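You operate a simulated robot arm through the tools that you are given. There is no shell and no other tool.

You are at the controls of a simulated robot arm. One attempt, no reset.

TASK
Padlock the single machine, then brush the lint from under its belt and close the teal end cover.
Fine: main switch off and padlock on before the cover opens; both stay so; lay the brush back on the ledge under the teal end cover. Where these are worked on the way, their far stop is far enough and under half their travel is too little: teal end cover. What is to be rubbed or washed off counts as gone when no trace of it is left.

It is judged by the outcome, as a careful person would: the job done as asked, and still so three seconds after it is handed in. It fails if anything else is knocked over, pushed out of place, dropped, spilled or broken. A push-on lid holds only when it is set on centred and level and pressed home; a screw cap is set on level and turned clockwise until tight.

THE ROBOT
A 7-joint arm with a two-finger parallel gripper, fixed in place. Base frame: the origin is at the foot of the arm, x ahead of it, y to its left, z up. Readings come in cm, rad, newtons and seconds.
With the tool pointing down near the work surface it reaches from about 30 to 50 cm from the base axis. Its first joint turns from -1.152 to 1.152 rad. Payload 1.57 kg.
The tool frame sits at the grasp point between the pads (the TCP): z along the fingers, y along the line on which they close. The tips reach 3 cm beyond it. Largest opening 11 cm; finger width 2.4, thickness 1.2; the body of the gripper, 4.8 by 11.2 cm, starts 7.8 cm behind the TCP.
Orientation is told as [roll, pitch, yaw] about the base's x, y, z axes, in that order, counted from this pose: with the fingers straight down and closing along the base's y, the tool's x points along the base's -x, its y along +y and its z along -z.

THE INTERFACE
- The arm moves only by the tool nudge_tool. Its argument "motion" is a list of rows, each a list of 2 entries, a list of its own where there are three numbers: the shift along the tool's x, y, z in cm, then the turn, a rotation vector about the tool's x, y, z in rad. In form: [[[dx, dy, dz], [rx, ry, rz]], ...]. A call has 1 to 20 rows; each row shifts and turns the commanded pose from where the row before left it, along the tool's axes as they then stand. "claw" is the opening, from 0 (shut) to 1 (fully open), set as the call begins (left out, the last holds). Each row takes 0.2 s and may step no farther than 5 cm and 0.15 rad from the row before; otherwise, or with a gripper value out of range, the whole call is refused. Where a pose cannot be reached the arm comes as near as it can. A force on the tool above 90 N (or 10 N above the force at the start of the call, whichever is more), or a blocked arm, ends the call early, and 0.2 s more pass. Each finger travels about 10.8 cm/s and halts on what it meets, pressing with about 25 N; the grip force reading is that of the motor and also rises with nothing between the fingers. The clock runs only during rows and for 0.2 s after the last one: add rows that do not move to give the fingers time. It gives the time, the measured TCP pose, the force on the tool (base axes), the opening and the grip force at its end, in the units of the frame above (readings bear some noise), with the torque about the TCP (base axes, N m) and any sound that the robot's microphone picked up, and new pictures: "show" is both (left out), scene, wrist or none.
- Cameras (640 x 400 px; columns grow to the right, rows downward): "scene" is fixed at [17.86, -38.18, 141.91]; the picture's right is [0.77, -0.64, 0.00], its down [-0.34, -0.42, -0.84] and it looks along [0.54, 0.65, -0.54] (base axes); focal length 222 px, centre (320, 200). "wrist" rides on the gripper at [7, 1.6, -14.1] in the tool frame; the picture's right is [-0.23, 0.97, 0.00], its down [-0.86, -0.20, -0.48] and it looks along [-0.47, -0.11, 0.88] (tool axes); focal length 222 px, centre (320, 200). There is no depth. A picture from a camera that has moved, and an enlarged one, comes with that camera's place and axes in the base frame and with its lens. The place of the scene camera against the robot may be out by one fixed shift of up to 2.5 cm in any direction.
- zoom(camera, box): a new picture of the part [left, top, right, bottom] of that camera's present view, enlarged. It takes no simulated time.
- close_job(): hands the job in; it is judged then, once.

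Places have to be worked out from the pictures, the camera data and where the tool is seen. Open the gripper and draw the arm clear of the work before you hand the job in, unless the task says otherwise.

The tools are called as name(argument=value, ...) on one line, values as JSON. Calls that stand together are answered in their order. nudge_tool: Moves the arm, as the interface text tells. Its arguments: {"type":"object","properties":{"motion":{"type":"array","items":{"type":"array"}},"claw":{"type":"number"},"show":{"type":"string","enum":["both","scene","wrist","none"]}},"required":["motion"]} The other tools are called the same way: zoom (camera, box) takes an enlarged picture of a part of a camera's view; close_job () hands the job in.

At the start:

```text
clock: 0.0
tool_pos: [35.81, 10.63, 130.81]
orientation: [-0.001, 0.0, 0.002]
wrist_force: [0.3, 0.0, -0.1]
ft_torque: [-0.01, 0.01, -0.02]
finger_gap: 11.0
finger_force: 0.1
```

scene: 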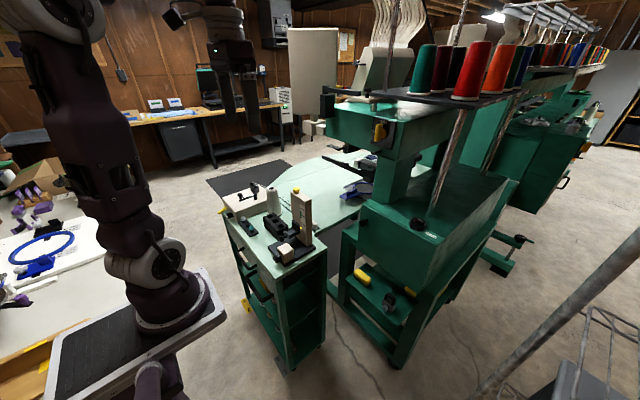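
wrist: 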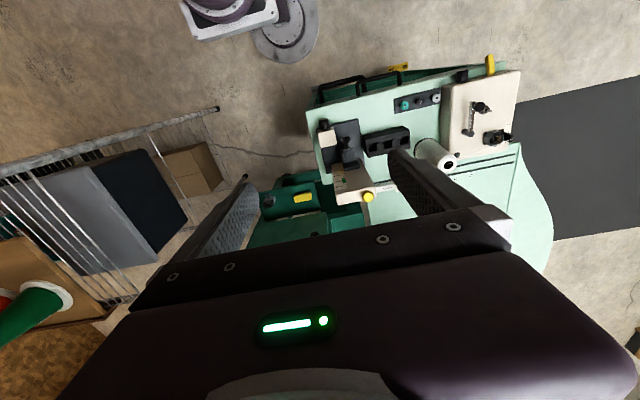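

I will first look closely at the work area in both cameras before moving anything.

zoom(camera="scene", box=[200, 150, 380, 290])

zoom(camera="wrist", box=[280, 50, 540, 220])

zoom(camera="scene", box=[300, 150, 540, 370])

```text
2.86 times, centred on (290, 220) of scene
camera zoom: at [17.86, -38.18, 141.91], right [0.77, -0.64, 0.0], down [-0.34, -0.42, -0.84], along [0.54, 0.65, -0.54], focal length 633 px, centre (406, 143)
```

zoom: 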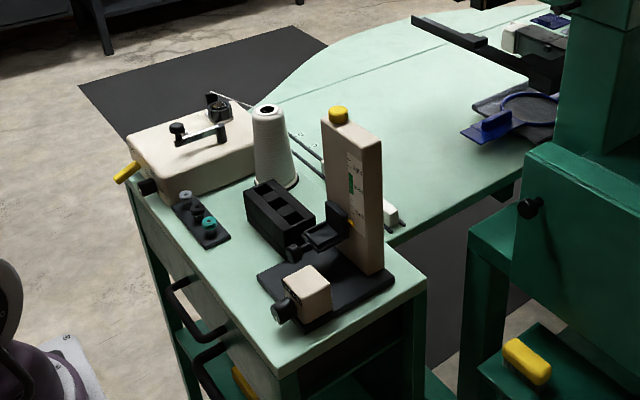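

```text
2.35 times, centred on (410, 135) of wrist
camera zoom: at [28.66, 12.24, 144.94], right [0.23, 0.97, 0.0], down [0.86, -0.2, 0.48], along [0.47, -0.11, -0.88], focal length 523 px, centre (108, 353)
```

zoom: 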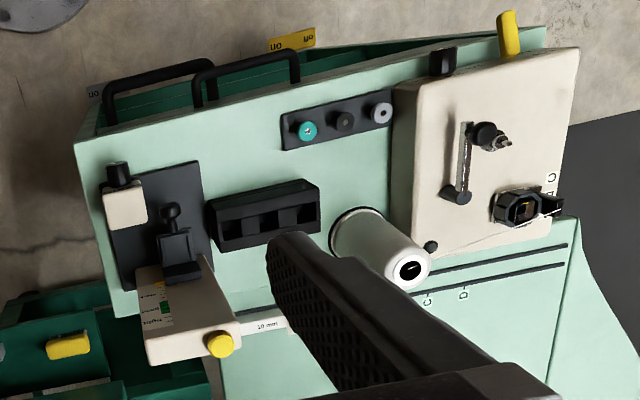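

```text
1.82 times, centred on (420, 260) of scene
camera zoom: at [17.86, -38.18, 141.91], right [0.77, -0.64, 0.0], down [-0.34, -0.42, -0.84], along [0.54, 0.65, -0.54], focal length 403 px, centre (138, 91)
```

zoom: 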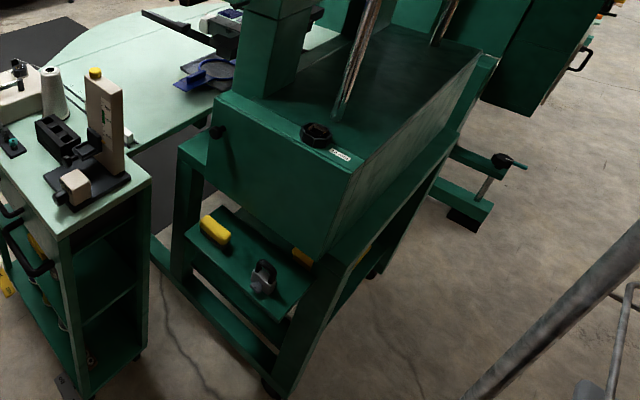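

The green machine has a black rotary switch on top, a knob on its end face and a ledge below with a yellow item and a padlock. I'll zoom further on these.

zoom(camera="scene", box=[400, 200, 460, 240])

zoom(camera="scene", box=[340, 250, 430, 330])

zoom(camera="scene", box=[320, 150, 520, 270])

zoom(camera="wrist", box=[230, 150, 400, 260])

```text
10.00 times, centred on (430, 220) of scene
camera zoom: at [17.86, -38.18, 141.91], right [0.77, -0.64, 0.0], down [-0.34, -0.42, -0.84], along [0.54, 0.65, -0.54], focal length 2216 px, centre (-780, 0)
```

zoom: 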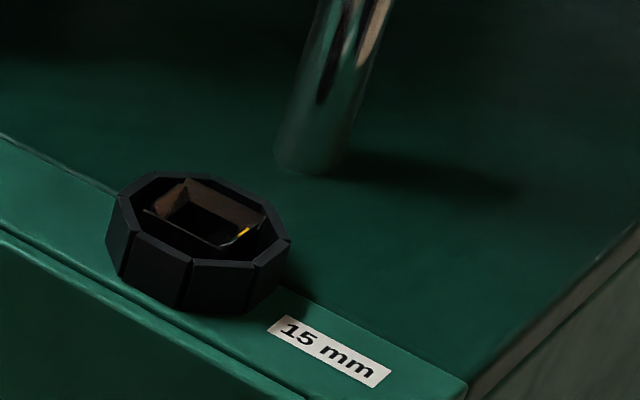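

```text
5.00 times, centred on (385, 290) of scene
camera zoom: at [17.86, -38.18, 141.91], right [0.77, -0.64, 0.0], down [-0.34, -0.42, -0.84], along [0.54, 0.65, -0.54], focal length 1108 px, centre (-5, -250)
```

zoom: 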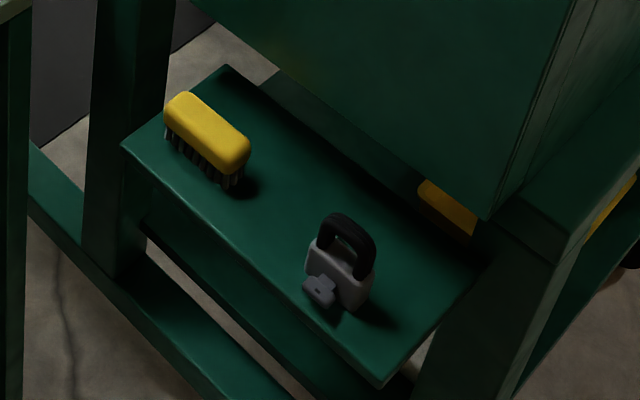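

```text
3.20 times, centred on (420, 210) of scene
camera zoom: at [17.86, -38.18, 141.91], right [0.77, -0.64, 0.0], down [-0.34, -0.42, -0.84], along [0.54, 0.65, -0.54], focal length 709 px, centre (0, 168)
```

zoom: 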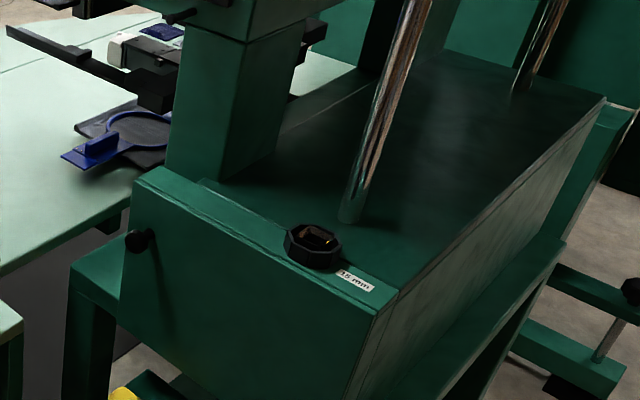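

```text
3.64 times, centred on (315, 205) of wrist
camera zoom: at [28.66, 12.24, 144.94], right [0.23, 0.97, 0.0], down [0.86, -0.2, 0.48], along [0.47, -0.11, -0.88], focal length 808 px, centre (338, 182)
```

zoom: 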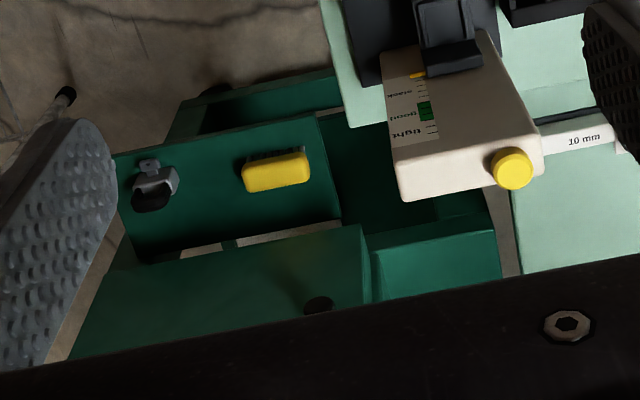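

Looking at more of the machine for the main switch (a yellow piece on the head at about (378,132), and other features).

zoom(camera="scene", box=[300, 80, 460, 180])

zoom(camera="scene", box=[210, 170, 290, 250])

zoom(camera="scene", box=[230, 220, 340, 380])

zoom(camera="scene", box=[480, 60, 640, 280])

```text
4.00 times, centred on (380, 130) of scene
camera zoom: at [17.86, -38.18, 141.91], right [0.77, -0.64, 0.0], down [-0.34, -0.42, -0.84], along [0.54, 0.65, -0.54], focal length 886 px, centre (80, 480)
```

zoom: 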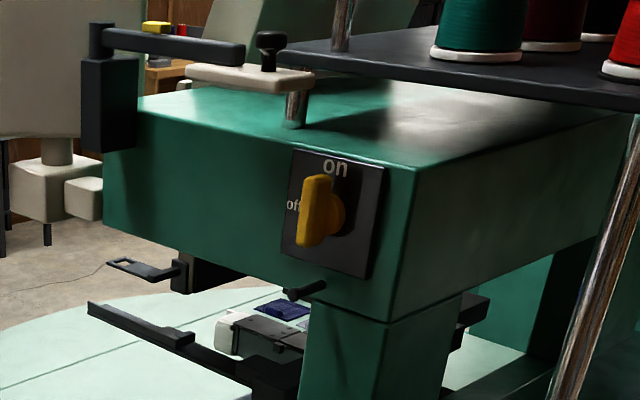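

```text
5.00 times, centred on (250, 210) of scene
camera zoom: at [17.86, -38.18, 141.91], right [0.77, -0.64, 0.0], down [-0.34, -0.42, -0.84], along [0.54, 0.65, -0.54], focal length 1108 px, centre (670, 150)
```

zoom: 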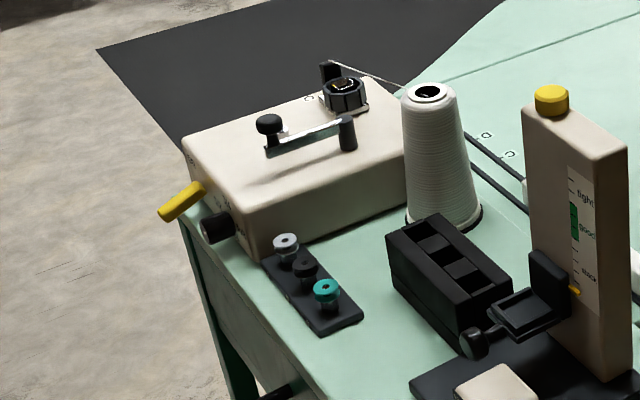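

```text
2.50 times, centred on (285, 300) of scene
camera zoom: at [17.86, -38.18, 141.91], right [0.77, -0.64, 0.0], down [-0.34, -0.42, -0.84], along [0.54, 0.65, -0.54], focal length 554 px, centre (408, -50)
```

zoom: 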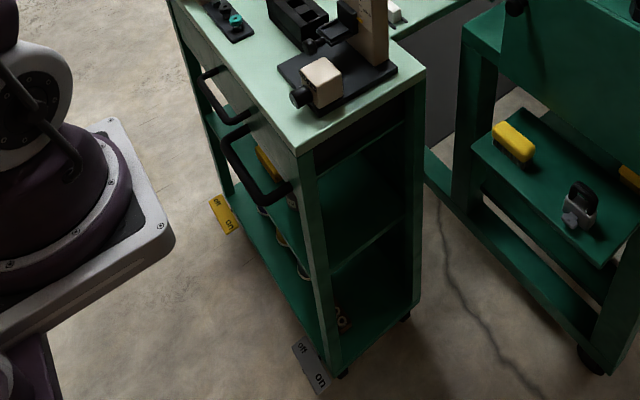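

```text
1.82 times, centred on (560, 170) of scene
camera zoom: at [17.86, -38.18, 141.91], right [0.77, -0.64, 0.0], down [-0.34, -0.42, -0.84], along [0.54, 0.65, -0.54], focal length 403 px, centre (-116, 254)
```

zoom: 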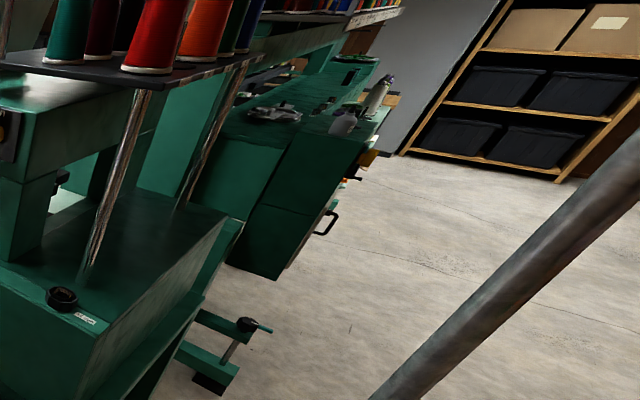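

The main switch with "on/off" plate is on the near face of the machine head (yellow lever at "on"?). I'll look closer at it, at the robot's mounting, and at the pegs nearby.

zoom(camera="scene", box=[355, 110, 405, 160])

zoom(camera="scene", box=[0, 0, 260, 400])

zoom(camera="wrist", box=[160, 0, 360, 110])

zoom(camera="scene", box=[440, 220, 640, 400])

```text
8.00 times, centred on (380, 135) of scene
camera zoom: at [17.86, -38.18, 141.91], right [0.77, -0.64, 0.0], down [-0.34, -0.42, -0.84], along [0.54, 0.65, -0.54], focal length 1772 px, centre (-160, 720)
```

zoom: 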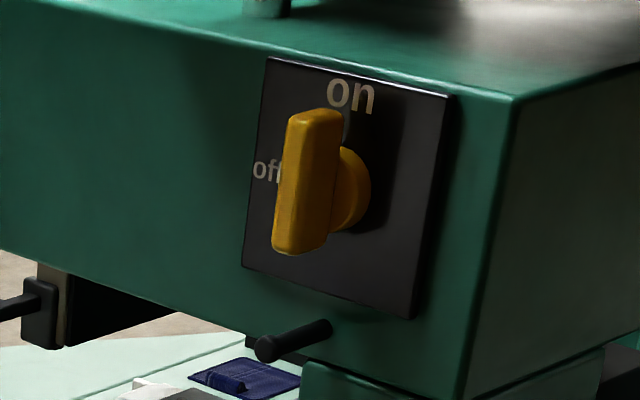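

```text
1.00 times, centred on (130, 200) of scene (not enlarged: the box is as wide or as high as the picture)
camera zoom: at [17.86, -38.18, 141.91], right [0.77, -0.64, 0.0], down [-0.34, -0.42, -0.84], along [0.54, 0.65, -0.54], focal length 222 px, centre (510, 200)
```

zoom: 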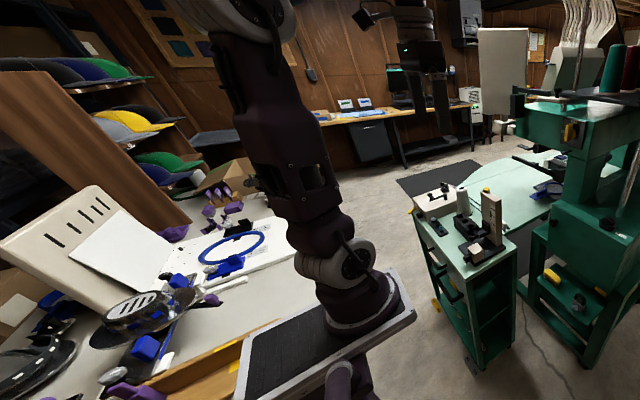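

```text
3.20 times, centred on (260, 55) of wrist
camera zoom: at [28.66, 12.24, 144.94], right [0.23, 0.97, 0.0], down [0.86, -0.2, 0.48], along [0.47, -0.11, -0.88], focal length 711 px, centre (512, 664)
```

zoom: 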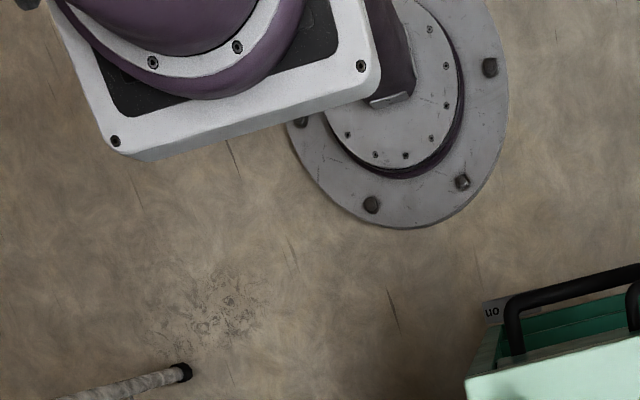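

```text
2.22 times, centred on (540, 310) of scene
camera zoom: at [17.86, -38.18, 141.91], right [0.77, -0.64, 0.0], down [-0.34, -0.42, -0.84], along [0.54, 0.65, -0.54], focal length 492 px, centre (-169, -44)
```

zoom: 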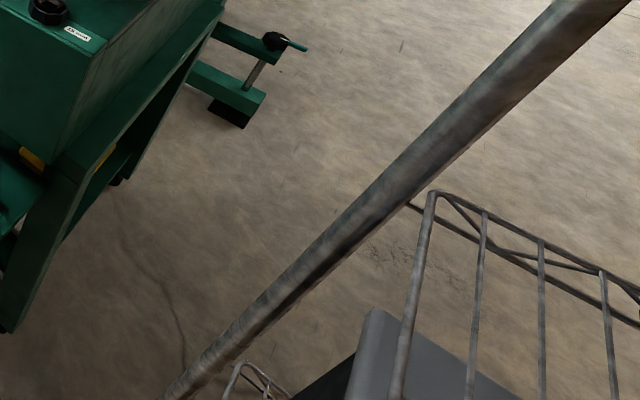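

The yellow lever of the main switch points to "on", with "off" to its left, and a black peg sticks out below the plate. I'll begin tilting the tool toward +x (turn about the tool's y by negative steps) to see the machine with the wrist camera.

nudge_tool(motion=[[[0, 0, 0], [0, -0.15, 0]], [[0, 0, 0], [0, -0.15, 0]], [[0, 0, 0], [0, -0.15, 0]], [[0, 0, 0], [0, -0.15, 0]], [[0, 0, 0], [0, -0.15, 0]]], claw=1)

```text
clock: 1.2
tool_pos: [35.69, 10.74, 130.73]
orientation: [-0.002, -0.751, 0.003]
wrist_force: [0.1, -0.3, 0.2]
ft_torque: [0.02, -0.01, 0.0]
finger_gap: 11.01
finger_force: 0.1
camera wrist: at [20.88, 12.26, 136.35], right [0.17, 0.97, 0.15], down [0.3, -0.2, 0.93], along [0.94, -0.11, -0.32], focal length 222 px, centre (320, 200)
```

scene: 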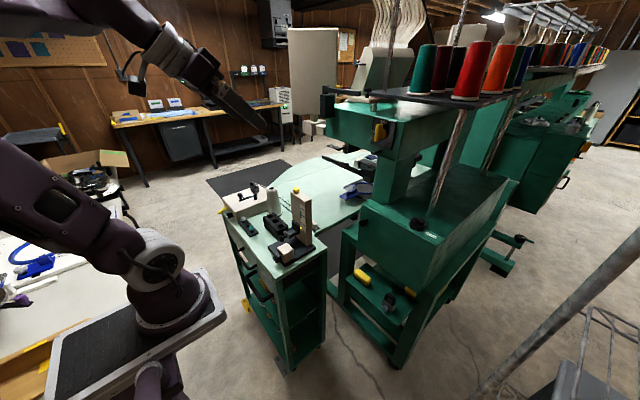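
wrist: 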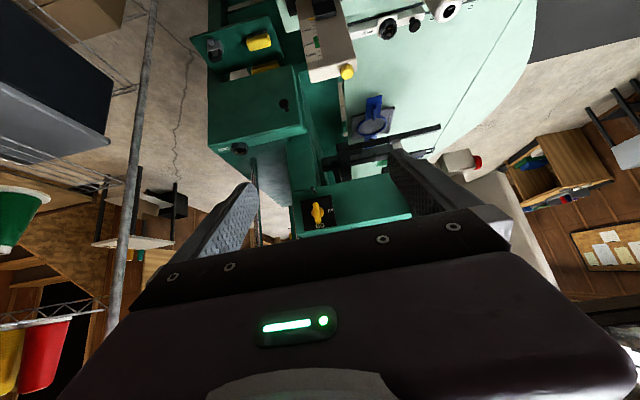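

The wrist camera now sees the machine (upside down). Zooming in on the switch and the ledge.

zoom(camera="wrist", box=[260, 160, 420, 250])

zoom(camera="wrist", box=[190, 10, 330, 110])

zoom(camera="wrist", box=[190, 80, 330, 190])

```text
4.00 times, centred on (340, 205) of wrist
camera zoom: at [20.88, 12.26, 136.35], right [0.17, 0.97, 0.15], down [0.3, -0.2, 0.93], along [0.94, -0.11, -0.32], focal length 888 px, centre (240, 180)
```

zoom: 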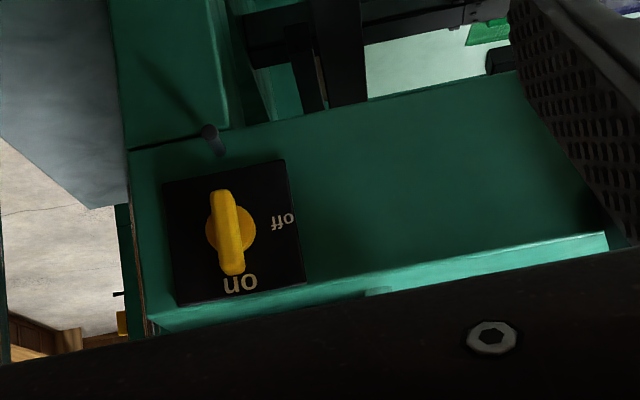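

```text
4.00 times, centred on (260, 60) of wrist
camera zoom: at [20.88, 12.26, 136.35], right [0.17, 0.97, 0.15], down [0.3, -0.2, 0.93], along [0.94, -0.11, -0.32], focal length 888 px, centre (560, 760)
```

zoom: 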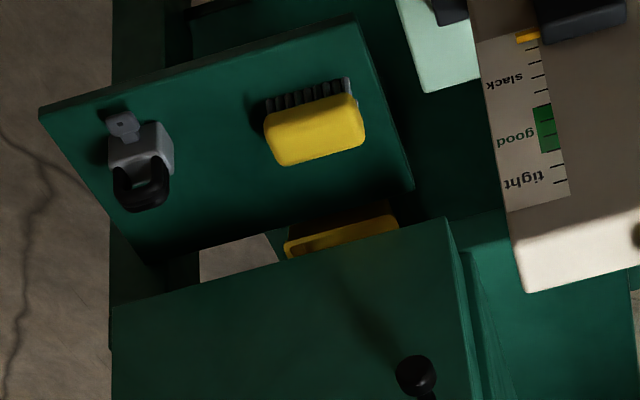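

```text
3.64 times, centred on (260, 135) of wrist
camera zoom: at [20.88, 12.26, 136.35], right [0.17, 0.97, 0.15], down [0.3, -0.2, 0.93], along [0.94, -0.11, -0.32], focal length 808 px, centre (538, 436)
```

zoom: 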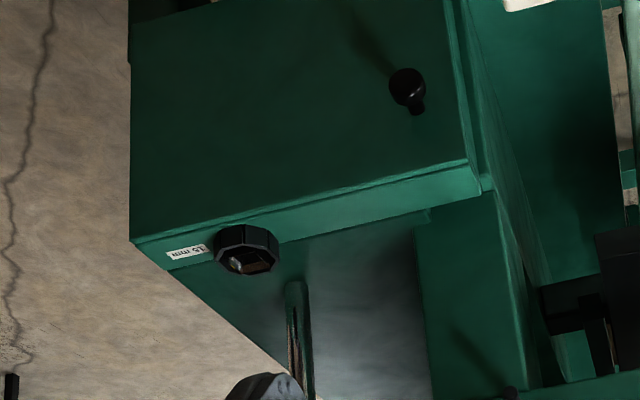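

The peg sits just under the switch plate. I'll finish levelling the tool to point along +x and shift to face the switch from a distance.

nudge_tool(motion=[[[0, 0, 0], [0, -0.15, 0]], [[0, 0, 0], [0, -0.15, 0]], [[0, 0, 0], [0, -0.15, 0]], [[0, 0, 0], [0, -0.15, 0]], [[0, 0, 0], [0, -0.15, 0]], [[0, 0, 0], [0, -0.07, 0]], [[4, -3, 2], [0, 0, 0]], [[4, -2, 2], [0, 0, 0]]])

```text
refused: row 7 steps farther than a row can; nothing moved
```

A row exceeded 5 cm; I'll shrink the shifts.

nudge_tool(motion=[[[0, 0, 0], [0, -0.15, 0]], [[0, 0, 0], [0, -0.15, 0]], [[0, 0, 0], [0, -0.15, 0]], [[0, 0, 0], [0, -0.15, 0]], [[0, 0, 0], [0, -0.15, 0]], [[0, 0, 0], [0, -0.07, 0]], [[3, -2.5, 1], [0, 0, 0]], [[3, -2.5, 1], [0, 0, 0]], [[2, 0, 2], [0, 0, 0]]])

```text
clock: 3.2
tool_pos: [36.84, 9.34, 128.6]
orientation: [-0.591, -1.571, 0.589]
wrist_force: [0.3, -0.4, -0.4]
ft_torque: [-0.01, -0.02, 0.0]
finger_gap: 11.0
finger_force: 0.1
out of reach, approached as far as the arm can: row 7, 8, 9
camera wrist: at [22.64, 10.96, 121.67], right [0.0, 0.97, 0.23], down [-0.48, -0.2, 0.86], along [0.88, -0.11, 0.46], focal length 222 px, centre (320, 200)
```

scene: 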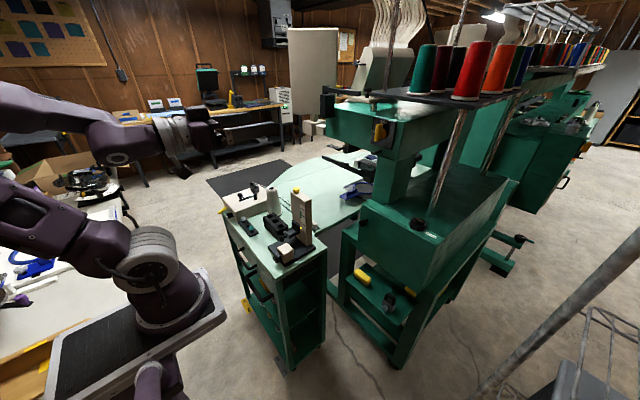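
wrist: 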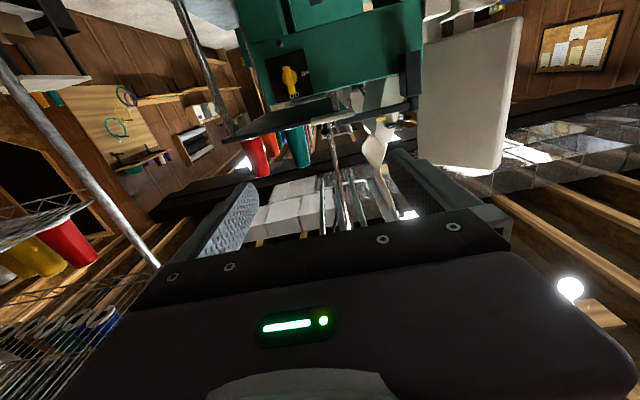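

The wrist is too close above its own base to go lower in this pose, so I'll drive forward (+x) first and check the reach.

nudge_tool(motion=[[[0, 0, 5], [0, 0, 0]], [[0, 0, 5], [0, 0, 0]]])

```text
clock: 3.8
tool_pos: [46.77, 9.39, 128.47]
orientation: [-0.007, -1.568, 0.006]
wrist_force: [-0.4, 0.0, -0.1]
ft_torque: [-0.01, -0.02, -0.05]
finger_gap: 11.04
finger_force: 0.0
camera wrist: at [32.62, 10.88, 121.57], right [0.0, 0.97, 0.23], down [-0.48, -0.2, 0.86], along [0.88, -0.11, 0.46], focal length 222 px, centre (320, 200)
```

scene: 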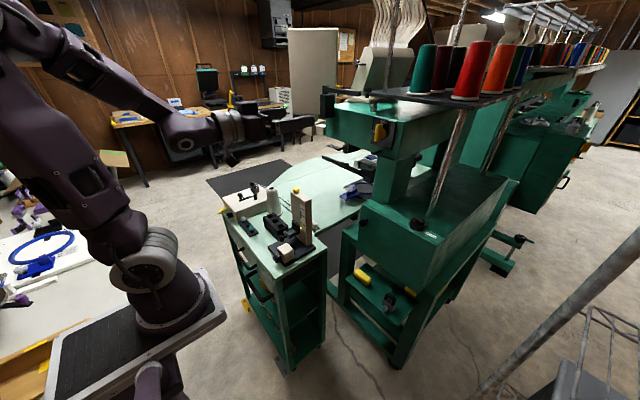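
wrist: 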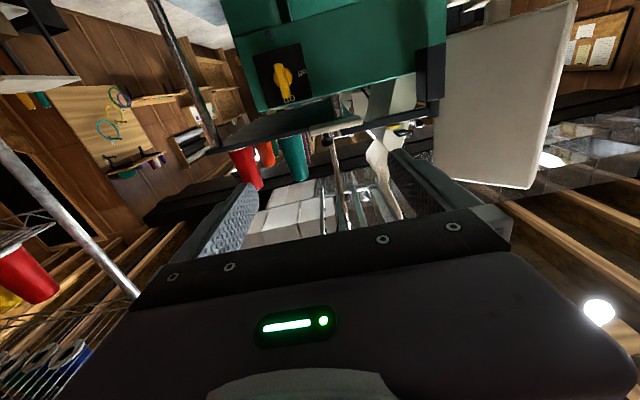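

Triangulating the two wrist views puts the lever near (76.8, 4.4, 120.7). I'll line the tool up with it at a standoff of about x=60.

nudge_tool(motion=[[[0, 0, 4], [0, 0, 0]], [[3, -2, 3], [0, 0, 0]], [[3, -2, 3], [0, 0, 0]], [[1.8, -1, 2], [0, 0, 0]]])

```text
clock: 4.8
tool_pos: [58.9, 4.32, 120.74]
orientation: [-0.306, -1.571, 0.305]
wrist_force: [-0.6, -0.1, 0.5]
ft_torque: [-0.02, 0.02, 0.03]
finger_gap: 11.0
finger_force: 0.0
camera wrist: at [44.68, 5.89, 113.81], right [0.0, 0.97, 0.23], down [-0.48, -0.2, 0.86], along [0.88, -0.11, 0.47], focal length 222 px, centre (320, 200)
```

scene: 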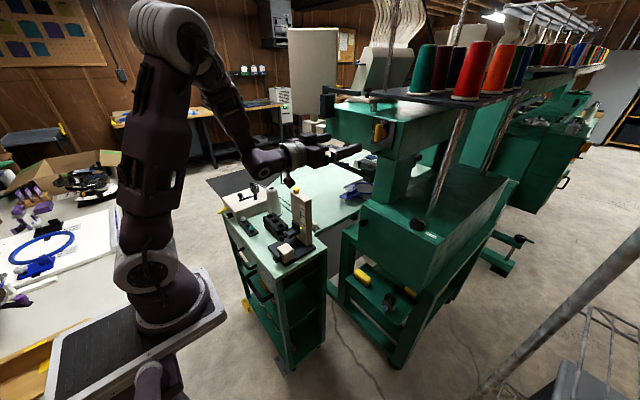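
wrist: 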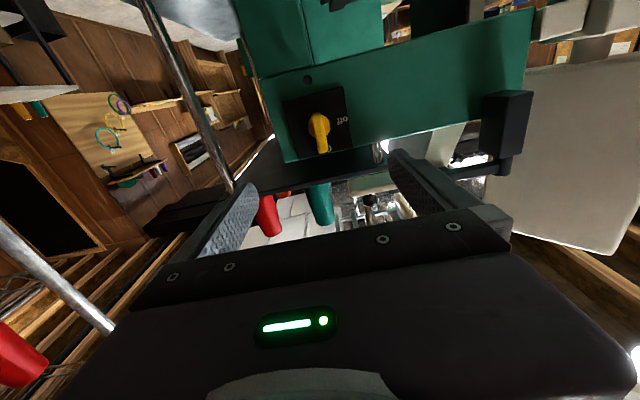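

Now much closer; zooming on the lever and peg for exact measurement.

zoom(camera="wrist", box=[270, 60, 370, 170])

zoom(camera="scene", box=[270, 110, 410, 200])

```text
3.64 times, centred on (320, 115) of wrist
camera zoom: at [44.68, 5.89, 113.81], right [0.0, 0.97, 0.23], down [-0.48, -0.2, 0.86], along [0.88, -0.11, 0.47], focal length 808 px, centre (320, 509)
```

zoom: 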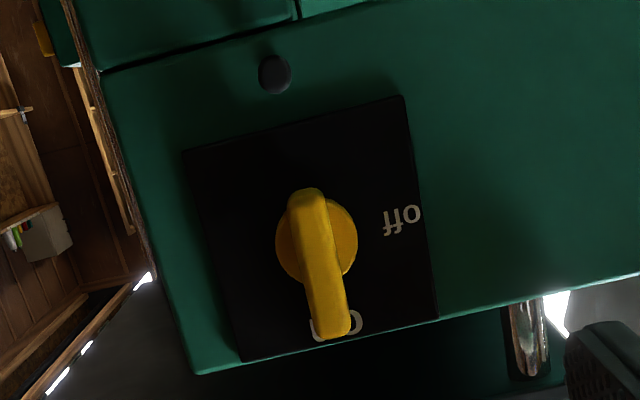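

```text
4.44 times, centred on (340, 155) of scene
camera zoom: at [17.86, -38.18, 141.9], right [0.77, -0.64, 0.0], down [-0.34, -0.42, -0.84], along [0.54, 0.65, -0.54], focal length 985 px, centre (231, 400)
```

zoom: 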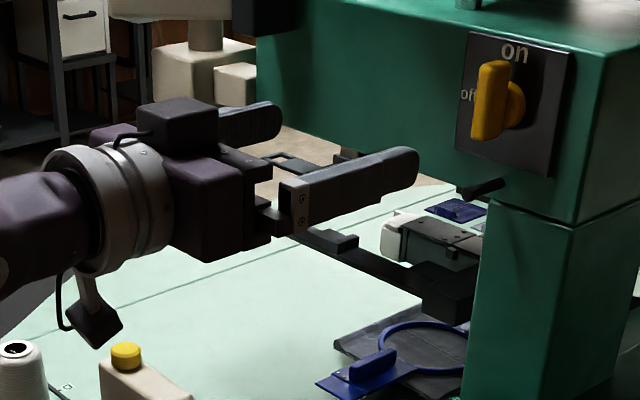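

Lever front is about x≈77, y≈4.3, z≈120 with the peg tip about (75.5, 4.3, 113.7). I advance to x≈72.5 with fingers open straddling the lever, then look again.

nudge_tool(motion=[[[0.3, 0, 4], [0, 0, 0]], [[0.3, 0, 4], [0, 0, 0]], [[0, 0, 3.5], [0, 0, 0]], [[0, 0, 2], [0, 0, 0]], [[0, 0, 0], [0, 0, 0]]])

```text
clock: 6.0
tool_pos: [72.35, 4.36, 120.15]
orientation: [-0.18, -1.569, 0.181]
wrist_force: [0.6, 0.0, -0.1]
ft_torque: [0.0, -0.01, 0.02]
finger_gap: 10.99
finger_force: 0.1
camera wrist: at [58.23, 5.93, 113.23], right [0.0, 0.97, 0.23], down [-0.48, -0.2, 0.86], along [0.88, -0.11, 0.46], focal length 222 px, centre (320, 200)
```

scene: 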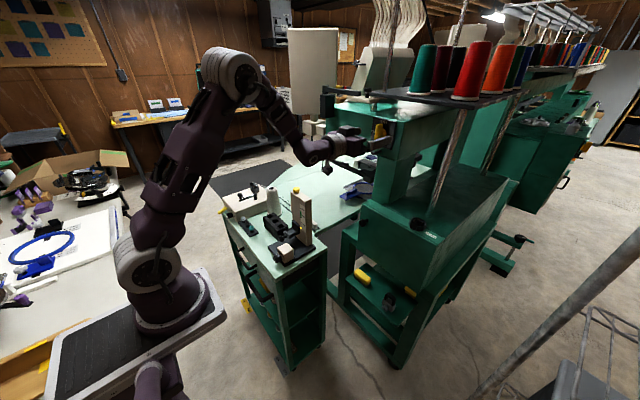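
wrist: 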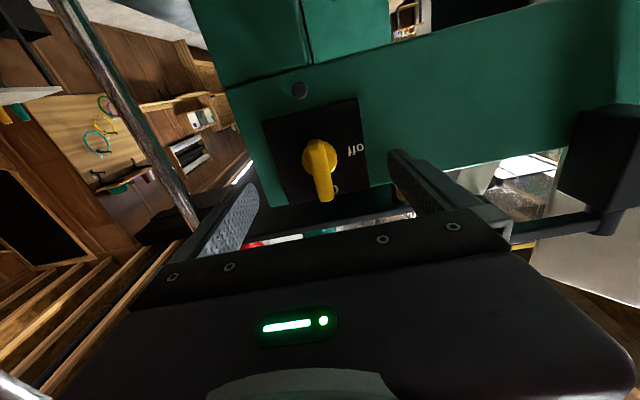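

Lever looks centred between the fingers. Zooming for a precise check before advancing further.

zoom(camera="wrist", box=[240, 70, 410, 220])

zoom(camera="scene", box=[330, 100, 410, 160])

```text
2.67 times, centred on (325, 145) of wrist
camera zoom: at [58.23, 5.93, 113.23], right [0.0, 0.97, 0.23], down [-0.48, -0.2, 0.86], along [0.88, -0.11, 0.46], focal length 592 px, centre (307, 347)
```

zoom: 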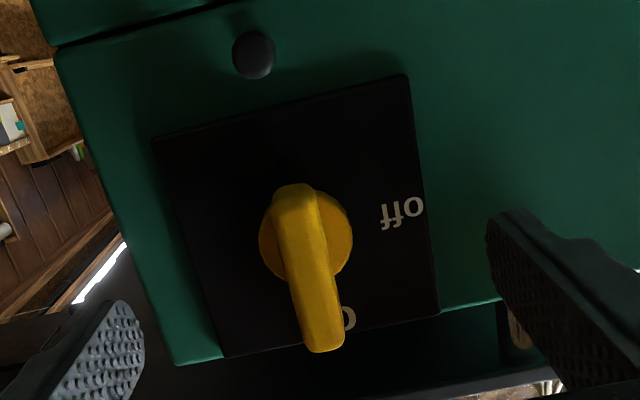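

```text
6.67 times, centred on (370, 130) of scene
camera zoom: at [17.86, -38.18, 141.91], right [0.77, -0.64, 0.0], down [-0.34, -0.42, -0.84], along [0.54, 0.65, -0.54], focal length 1477 px, centre (-13, 667)
```

zoom: 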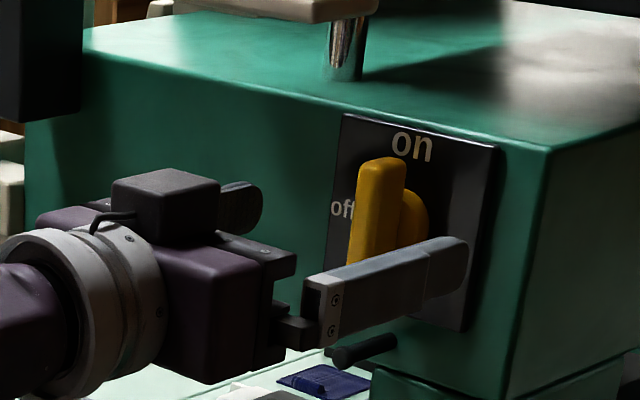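

Plate is at x≈80, lever bar about x 77–78.5. I advance slowly ~3.2 cm more so the tips overlap the lever bar, watching the force.

nudge_tool(motion=[[[0, 0, 1], [0, 0, 0]], [[0, 0, 1], [0, 0, 0]], [[0, 0, 0.7], [0, 0, 0]], [[0, 0, 0.5], [0, 0, 0]], [[0, 0, 0], [0, 0, 0]]])

```text
clock: 7.2
tool_pos: [75.48, 4.33, 120.18]
orientation: [-0.017, -1.57, 0.017]
wrist_force: [0.7, 0.6, 1.0]
ft_torque: [0.01, -0.02, 0.0]
finger_gap: 10.96
finger_force: 0.0
camera wrist: at [61.32, 5.94, 113.21], right [0.0, 0.97, 0.23], down [-0.48, -0.2, 0.86], along [0.88, -0.11, 0.46], focal length 222 px, centre (320, 200)
```

scene: 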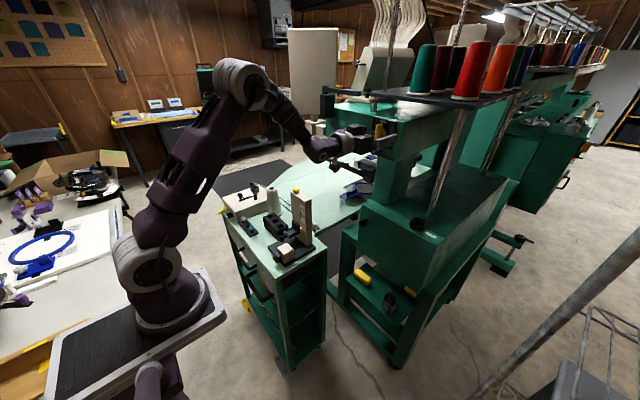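
wrist: 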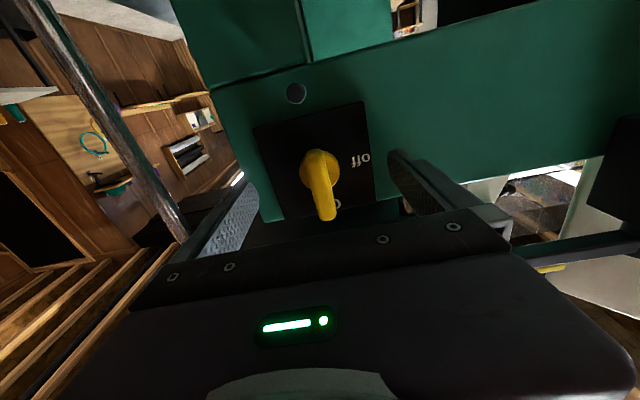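

No contact yet. I close the fingers on the lever bar (adding still rows for travel) and read the gap.

nudge_tool(motion=[[[0, 0, 0], [0, 0, 0]], [[0, 0, 0], [0, 0, 0]], [[0, 0, 0], [0, 0, 0]], [[0, 0, 0], [0, 0, 0]]], claw=0)

zoom(camera="wrist", box=[240, 70, 410, 230])

```text
clock: 8.2
tool_pos: [75.35, 4.35, 120.03]
orientation: [-0.086, -1.57, 0.086]
wrist_force: [1.9, 1.5, -0.2]
ft_torque: [0.01, 0.03, 0.08]
finger_gap: 3.17
finger_force: 40.9
camera wrist: at [61.31, 5.97, 113.21], right [0.0, 0.97, 0.23], down [-0.48, -0.2, 0.86], along [0.88, -0.11, 0.46], focal length 222 px, centre (320, 200)
```

scene: 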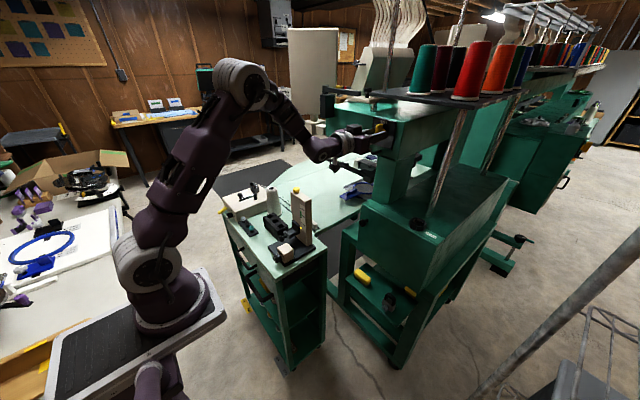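
wrist: 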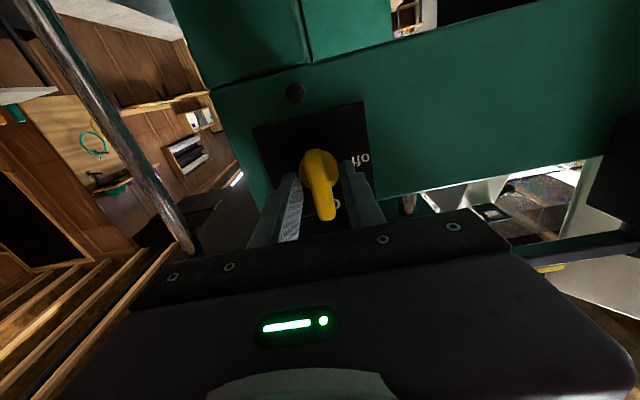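

```text
2.50 times, centred on (325, 150) of wrist
camera zoom: at [61.31, 5.97, 113.21], right [0.0, 0.97, 0.23], down [-0.48, -0.2, 0.86], along [0.88, -0.11, 0.46], focal length 555 px, centre (308, 325)
```

zoom: 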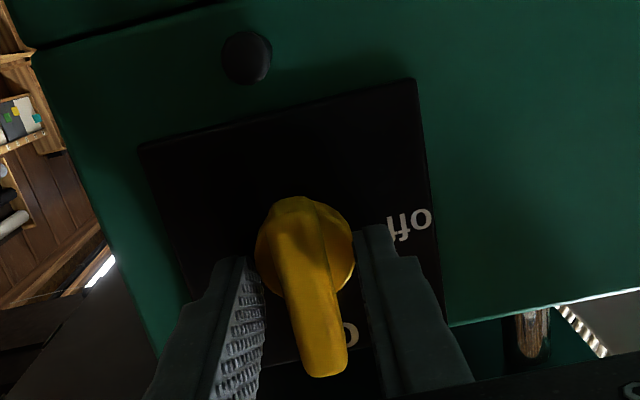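

The 3.2 cm gap shows the tips landed on the round hub rather than the bar. I'll open a bit, back off 0.8 cm and re-close on the bar.

nudge_tool(motion=[[[0, 0, 0], [0, 0, 0]], [[0, 0, -0.8], [0, 0, 0]], [[0, 0, 0], [0, 0, 0]]], claw=0.45, show="none")

nudge_tool(motion=[[[0, 0, 0], [0, 0, 0]], [[0, 0, 0], [0, 0, 0]], [[0, 0, 0], [0, 0, 0]], [[0, 0, 0], [0, 0, 0]]], claw=0, show="wrist")

zoom(camera="wrist", box=[240, 70, 410, 230])

```text
clock: 9.0
tool_pos: [74.66, 4.43, 120.25]
orientation: [-0.021, -1.569, 0.018]
wrist_force: [0.2, 0.2, 0.3]
ft_torque: [0.0, 0.01, -0.02]
finger_gap: 4.94
finger_force: 0.1
```

```text
clock: 10.0
tool_pos: [74.69, 4.31, 120.1]
orientation: [-0.002, -1.568, 0.004]
wrist_force: [-2.0, -1.2, 0.7]
ft_torque: [0.01, 0.01, 0.0]
finger_gap: 1.51
finger_force: 30.7
camera wrist: at [60.51, 5.98, 113.24], right [0.0, 0.97, 0.23], down [-0.48, -0.2, 0.86], along [0.88, -0.11, 0.46], focal length 222 px, centre (320, 200)
```

wrist: 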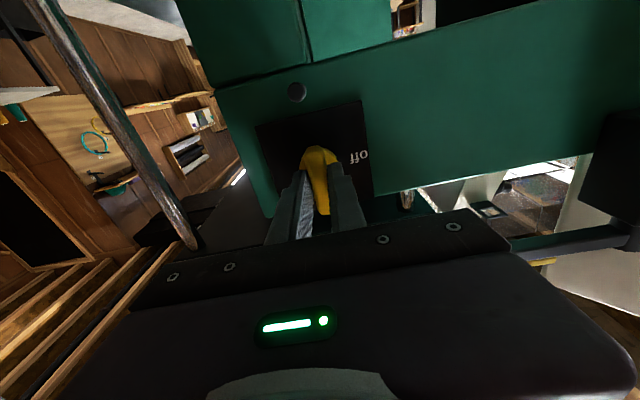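

```text
2.50 times, centred on (325, 150) of wrist
camera zoom: at [60.51, 5.98, 113.24], right [0.0, 0.97, 0.23], down [-0.48, -0.2, 0.86], along [0.88, -0.11, 0.46], focal length 555 px, centre (308, 325)
```

zoom: 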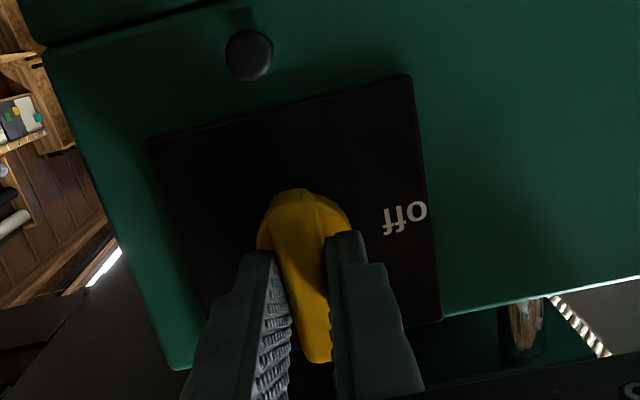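

The gap of 1.5 cm means the bar is gripped. Now I twist about tool z (negative = top of lever toward "off"), first half the way.

nudge_tool(motion=[[[0, 0, 0], [0, 0, -0.12]], [[0, 0, 0], [0, 0, -0.12]], [[0, 0, 0], [0, 0, -0.12]], [[0, 0, 0], [0, 0, -0.12]], [[0, 0, 0], [0, 0, -0.12]], [[0, 0, 0], [0, 0, -0.12]]])

```text
clock: 11.4
tool_pos: [74.66, 4.59, 120.23]
orientation: [-1.567, -0.848, 1.572]
wrist_force: [13.0, 17.0, 1.1]
ft_torque: [0.06, -0.29, 0.14]
finger_gap: 1.49
finger_force: 30.9
camera wrist: at [60.51, 1.16, 113.83], right [0.0, 0.88, -0.47], down [-0.48, 0.41, 0.77], along [0.88, 0.23, 0.42], focal length 222 px, centre (320, 200)
```

scene: 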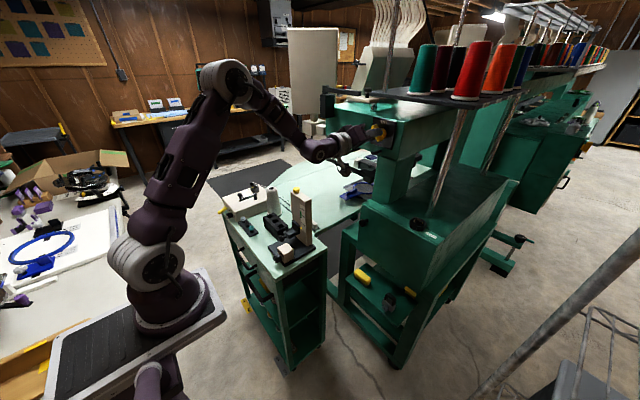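
wrist: 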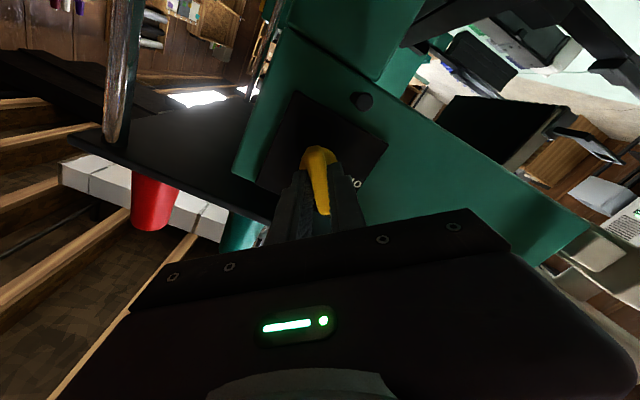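

The lever turns with the gripper; a 17 N side force suggests the pivot is a little below my axis, so I add a small shift in tool y and finish the quarter turn.

nudge_tool(motion=[[[0, 0.12, 0], [0, 0, -0.12]], [[0, 0.12, 0], [0, 0, -0.12]], [[0, 0.1, 0], [0, 0, -0.12]], [[0, 0, 0], [0, 0, -0.12]], [[0, 0, 0], [0, 0, -0.12]], [[0, 0, 0], [0, 0, -0.12]], [[0, 0, 0], [0, 0, -0.13]], [[0, 0, 0], [0, 0, 0]]])

```text
clock: 13.2
tool_pos: [74.62, 4.79, 119.84]
orientation: [-1.567, 0.002, 1.571]
wrist_force: [6.7, 22.1, -5.1]
ft_torque: [0.09, -0.14, 0.32]
finger_gap: 1.5
finger_force: 30.5
camera wrist: at [60.51, -2.27, 118.26], right [0.0, 0.22, -0.97], down [-0.48, 0.85, 0.2], along [0.88, 0.47, 0.1], focal length 222 px, centre (320, 200)
```

scene: 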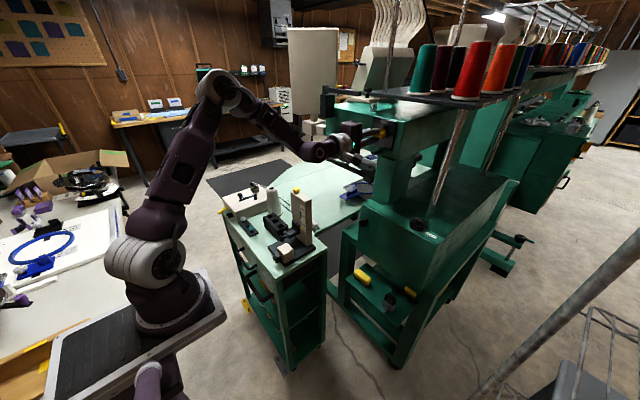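
wrist: 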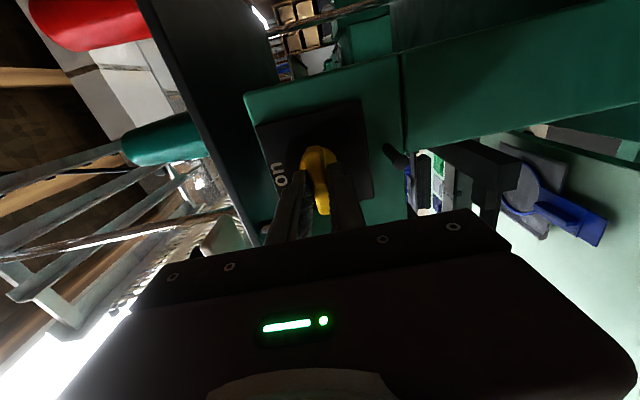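

The lever is about horizontal, pointing to "off". I nudge slightly further to see if it is against its stop.

nudge_tool(motion=[[[0, 0, 0], [0, 0, -0.06]], [[0, 0, 0], [0, 0, -0.06]], [[0, 0, 0], [0, 0, 0]]], show="none")

zoom(camera="scene", box=[330, 100, 410, 160])

zoom(camera="wrist", box=[220, 70, 420, 230])

```text
clock: 14.0
tool_pos: [74.79, 4.8, 119.82]
orientation: [-1.569, 0.122, 1.57]
wrist_force: [1.9, 17.4, -11.0]
ft_torque: [0.94, -0.11, 0.24]
finger_gap: 1.67
finger_force: 32.2
```

```text
6.67 times, centred on (370, 130) of scene
camera zoom: at [17.89, -38.13, 141.92], right [0.77, -0.64, 0.0], down [-0.34, -0.42, -0.84], along [0.54, 0.65, -0.54], focal length 1477 px, centre (-13, 667)
```

zoom: 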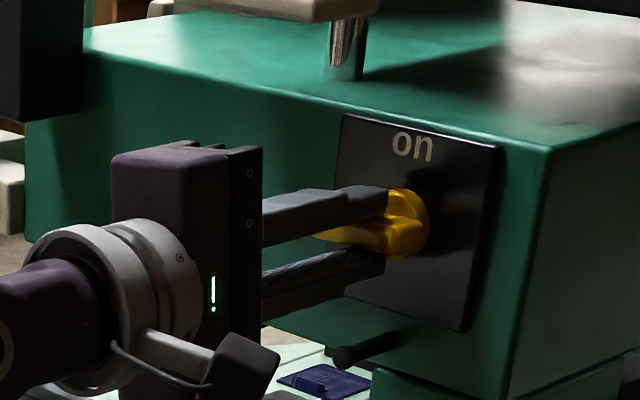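

```text
2.50 times, centred on (320, 150) of wrist
camera zoom: at [60.5, -2.46, 119.09], right [0.0, 0.11, -0.99], down [-0.48, 0.87, 0.1], along [0.88, 0.48, 0.05], focal length 555 px, centre (320, 325)
```

zoom: 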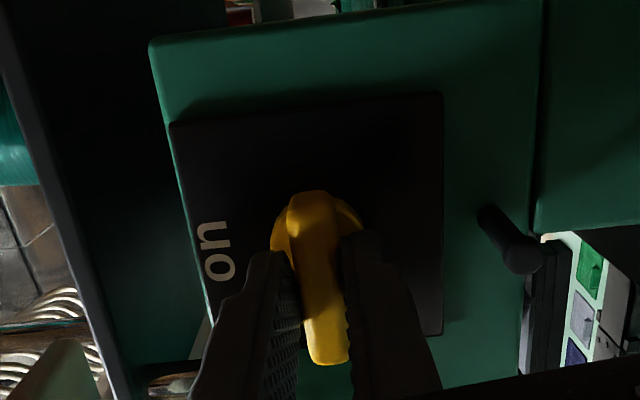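

Torque jumped to 0.94 N·m: the stop is reached, switch is off. I open only partly (the peg is right below the lower finger) and back straight out.

nudge_tool(motion=[[[0, 0, 0], [0, 0, 0]], [[0, 0, 0], [0, 0, 0]], [[0, 0, -3], [0, 0, 0]], [[0, 0, -4], [0, 0, 0]], [[0, 0, -4], [0, 0, 0]]], claw=0.35)

zoom(camera="scene", box=[330, 100, 410, 160])

zoom(camera="wrist", box=[220, 50, 440, 200])

```text
clock: 15.2
tool_pos: [63.59, 4.48, 119.9]
orientation: [-1.569, 0.119, 1.571]
wrist_force: [-0.8, 0.3, -0.8]
ft_torque: [0.03, 0.0, 0.01]
finger_gap: 3.85
finger_force: 0.2
camera wrist: at [49.46, -2.66, 119.19], right [0.0, 0.11, -0.99], down [-0.48, 0.87, 0.1], along [0.88, 0.48, 0.05], focal length 222 px, centre (320, 200)
```

scene: 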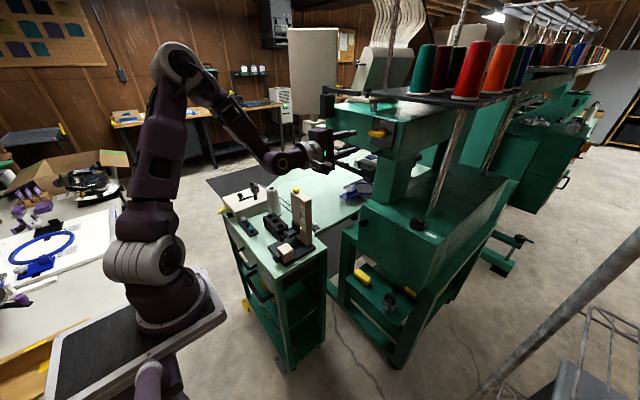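
wrist: 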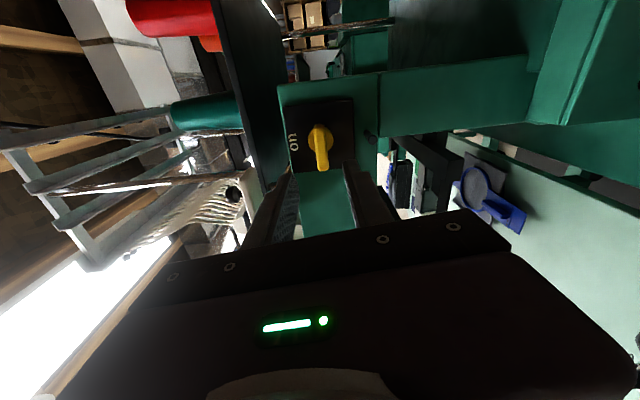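

```text
6.67 times, centred on (370, 130) of scene
camera zoom: at [17.86, -38.18, 141.91], right [0.77, -0.64, 0.0], down [-0.34, -0.42, -0.84], along [0.54, 0.65, -0.54], focal length 1477 px, centre (-13, 667)
```

zoom: 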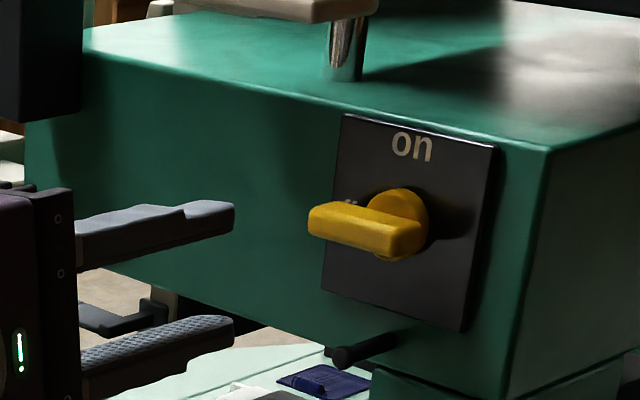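

```text
2.67 times, centred on (330, 125) of wrist
camera zoom: at [49.46, -2.66, 119.19], right [0.0, 0.11, -0.99], down [-0.48, 0.87, 0.1], along [0.88, 0.48, 0.05], focal length 592 px, centre (293, 400)
```

zoom: 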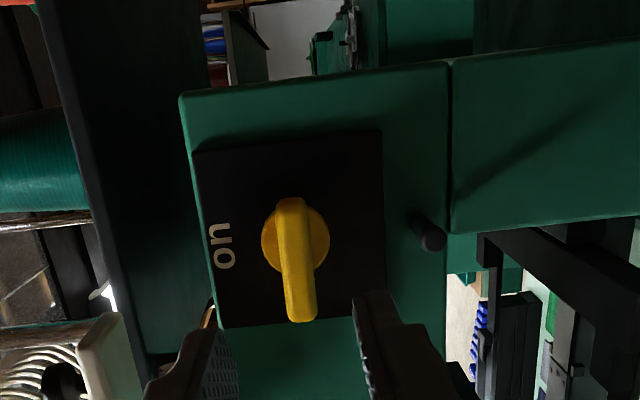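

Switch is off. Now I back away and unwind the wrist roll, before going to look at the padlock on the ledge (estimated near (67,-18,63)).

nudge_tool(motion=[[[0, 0, -1], [0, 0, 0.15]], [[0, 0, -1], [0, 0, 0.15]], [[0, 0, -1], [0, 0, 0.15]], [[0, 0, -1], [0, 0, 0.15]], [[0, 0, -1], [0, 0, 0.15]], [[0, 0, -1], [0, 0, 0.15]], [[0, 0, -1], [0, 0, 0.15]], [[0, 0, -1], [0, 0, 0.15]], [[0, 0, -1], [0, 0, 0.15]], [[0, 0, 0], [0, 0, 0.15]], [[0, 0, 0], [0, 0, 0.15]], [[0, 0, 0], [0, 0, 0.04]], [[0, -4, 0], [0, 0.1, 0]], [[0, -4, 0], [0, 0.1, 0]], [[0, -4, 0], [0, 0.1, 0]], [[0, -4, 0], [0, 0.1, 0]]], claw=1)

```text
clock: 18.6
tool_pos: [54.59, -11.52, 120.03]
orientation: [-0.003, -1.168, 0.0]
wrist_force: [0.2, -0.7, -0.3]
ft_torque: [-0.01, -0.01, -0.01]
finger_gap: 11.0
finger_force: 0.1
camera wrist: at [38.86, -9.88, 119.09], right [0.09, 0.97, 0.21], down [-0.11, -0.2, 0.97], along [0.99, -0.11, 0.08], focal length 222 px, centre (320, 200)
```

scene: 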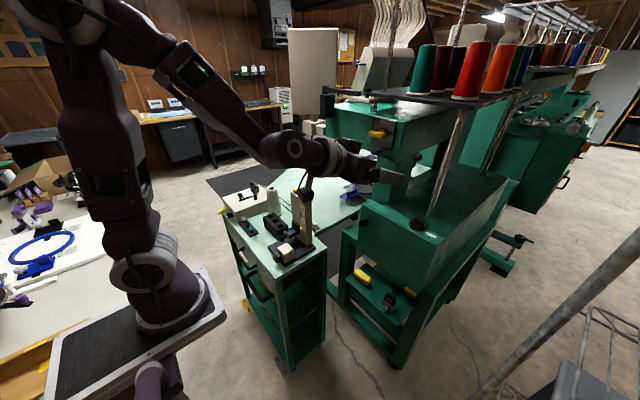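
wrist: 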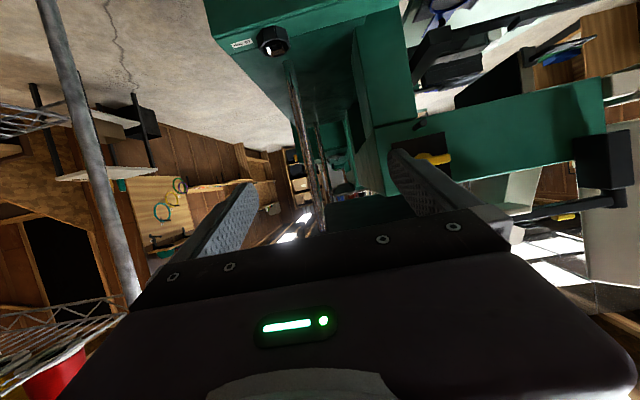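

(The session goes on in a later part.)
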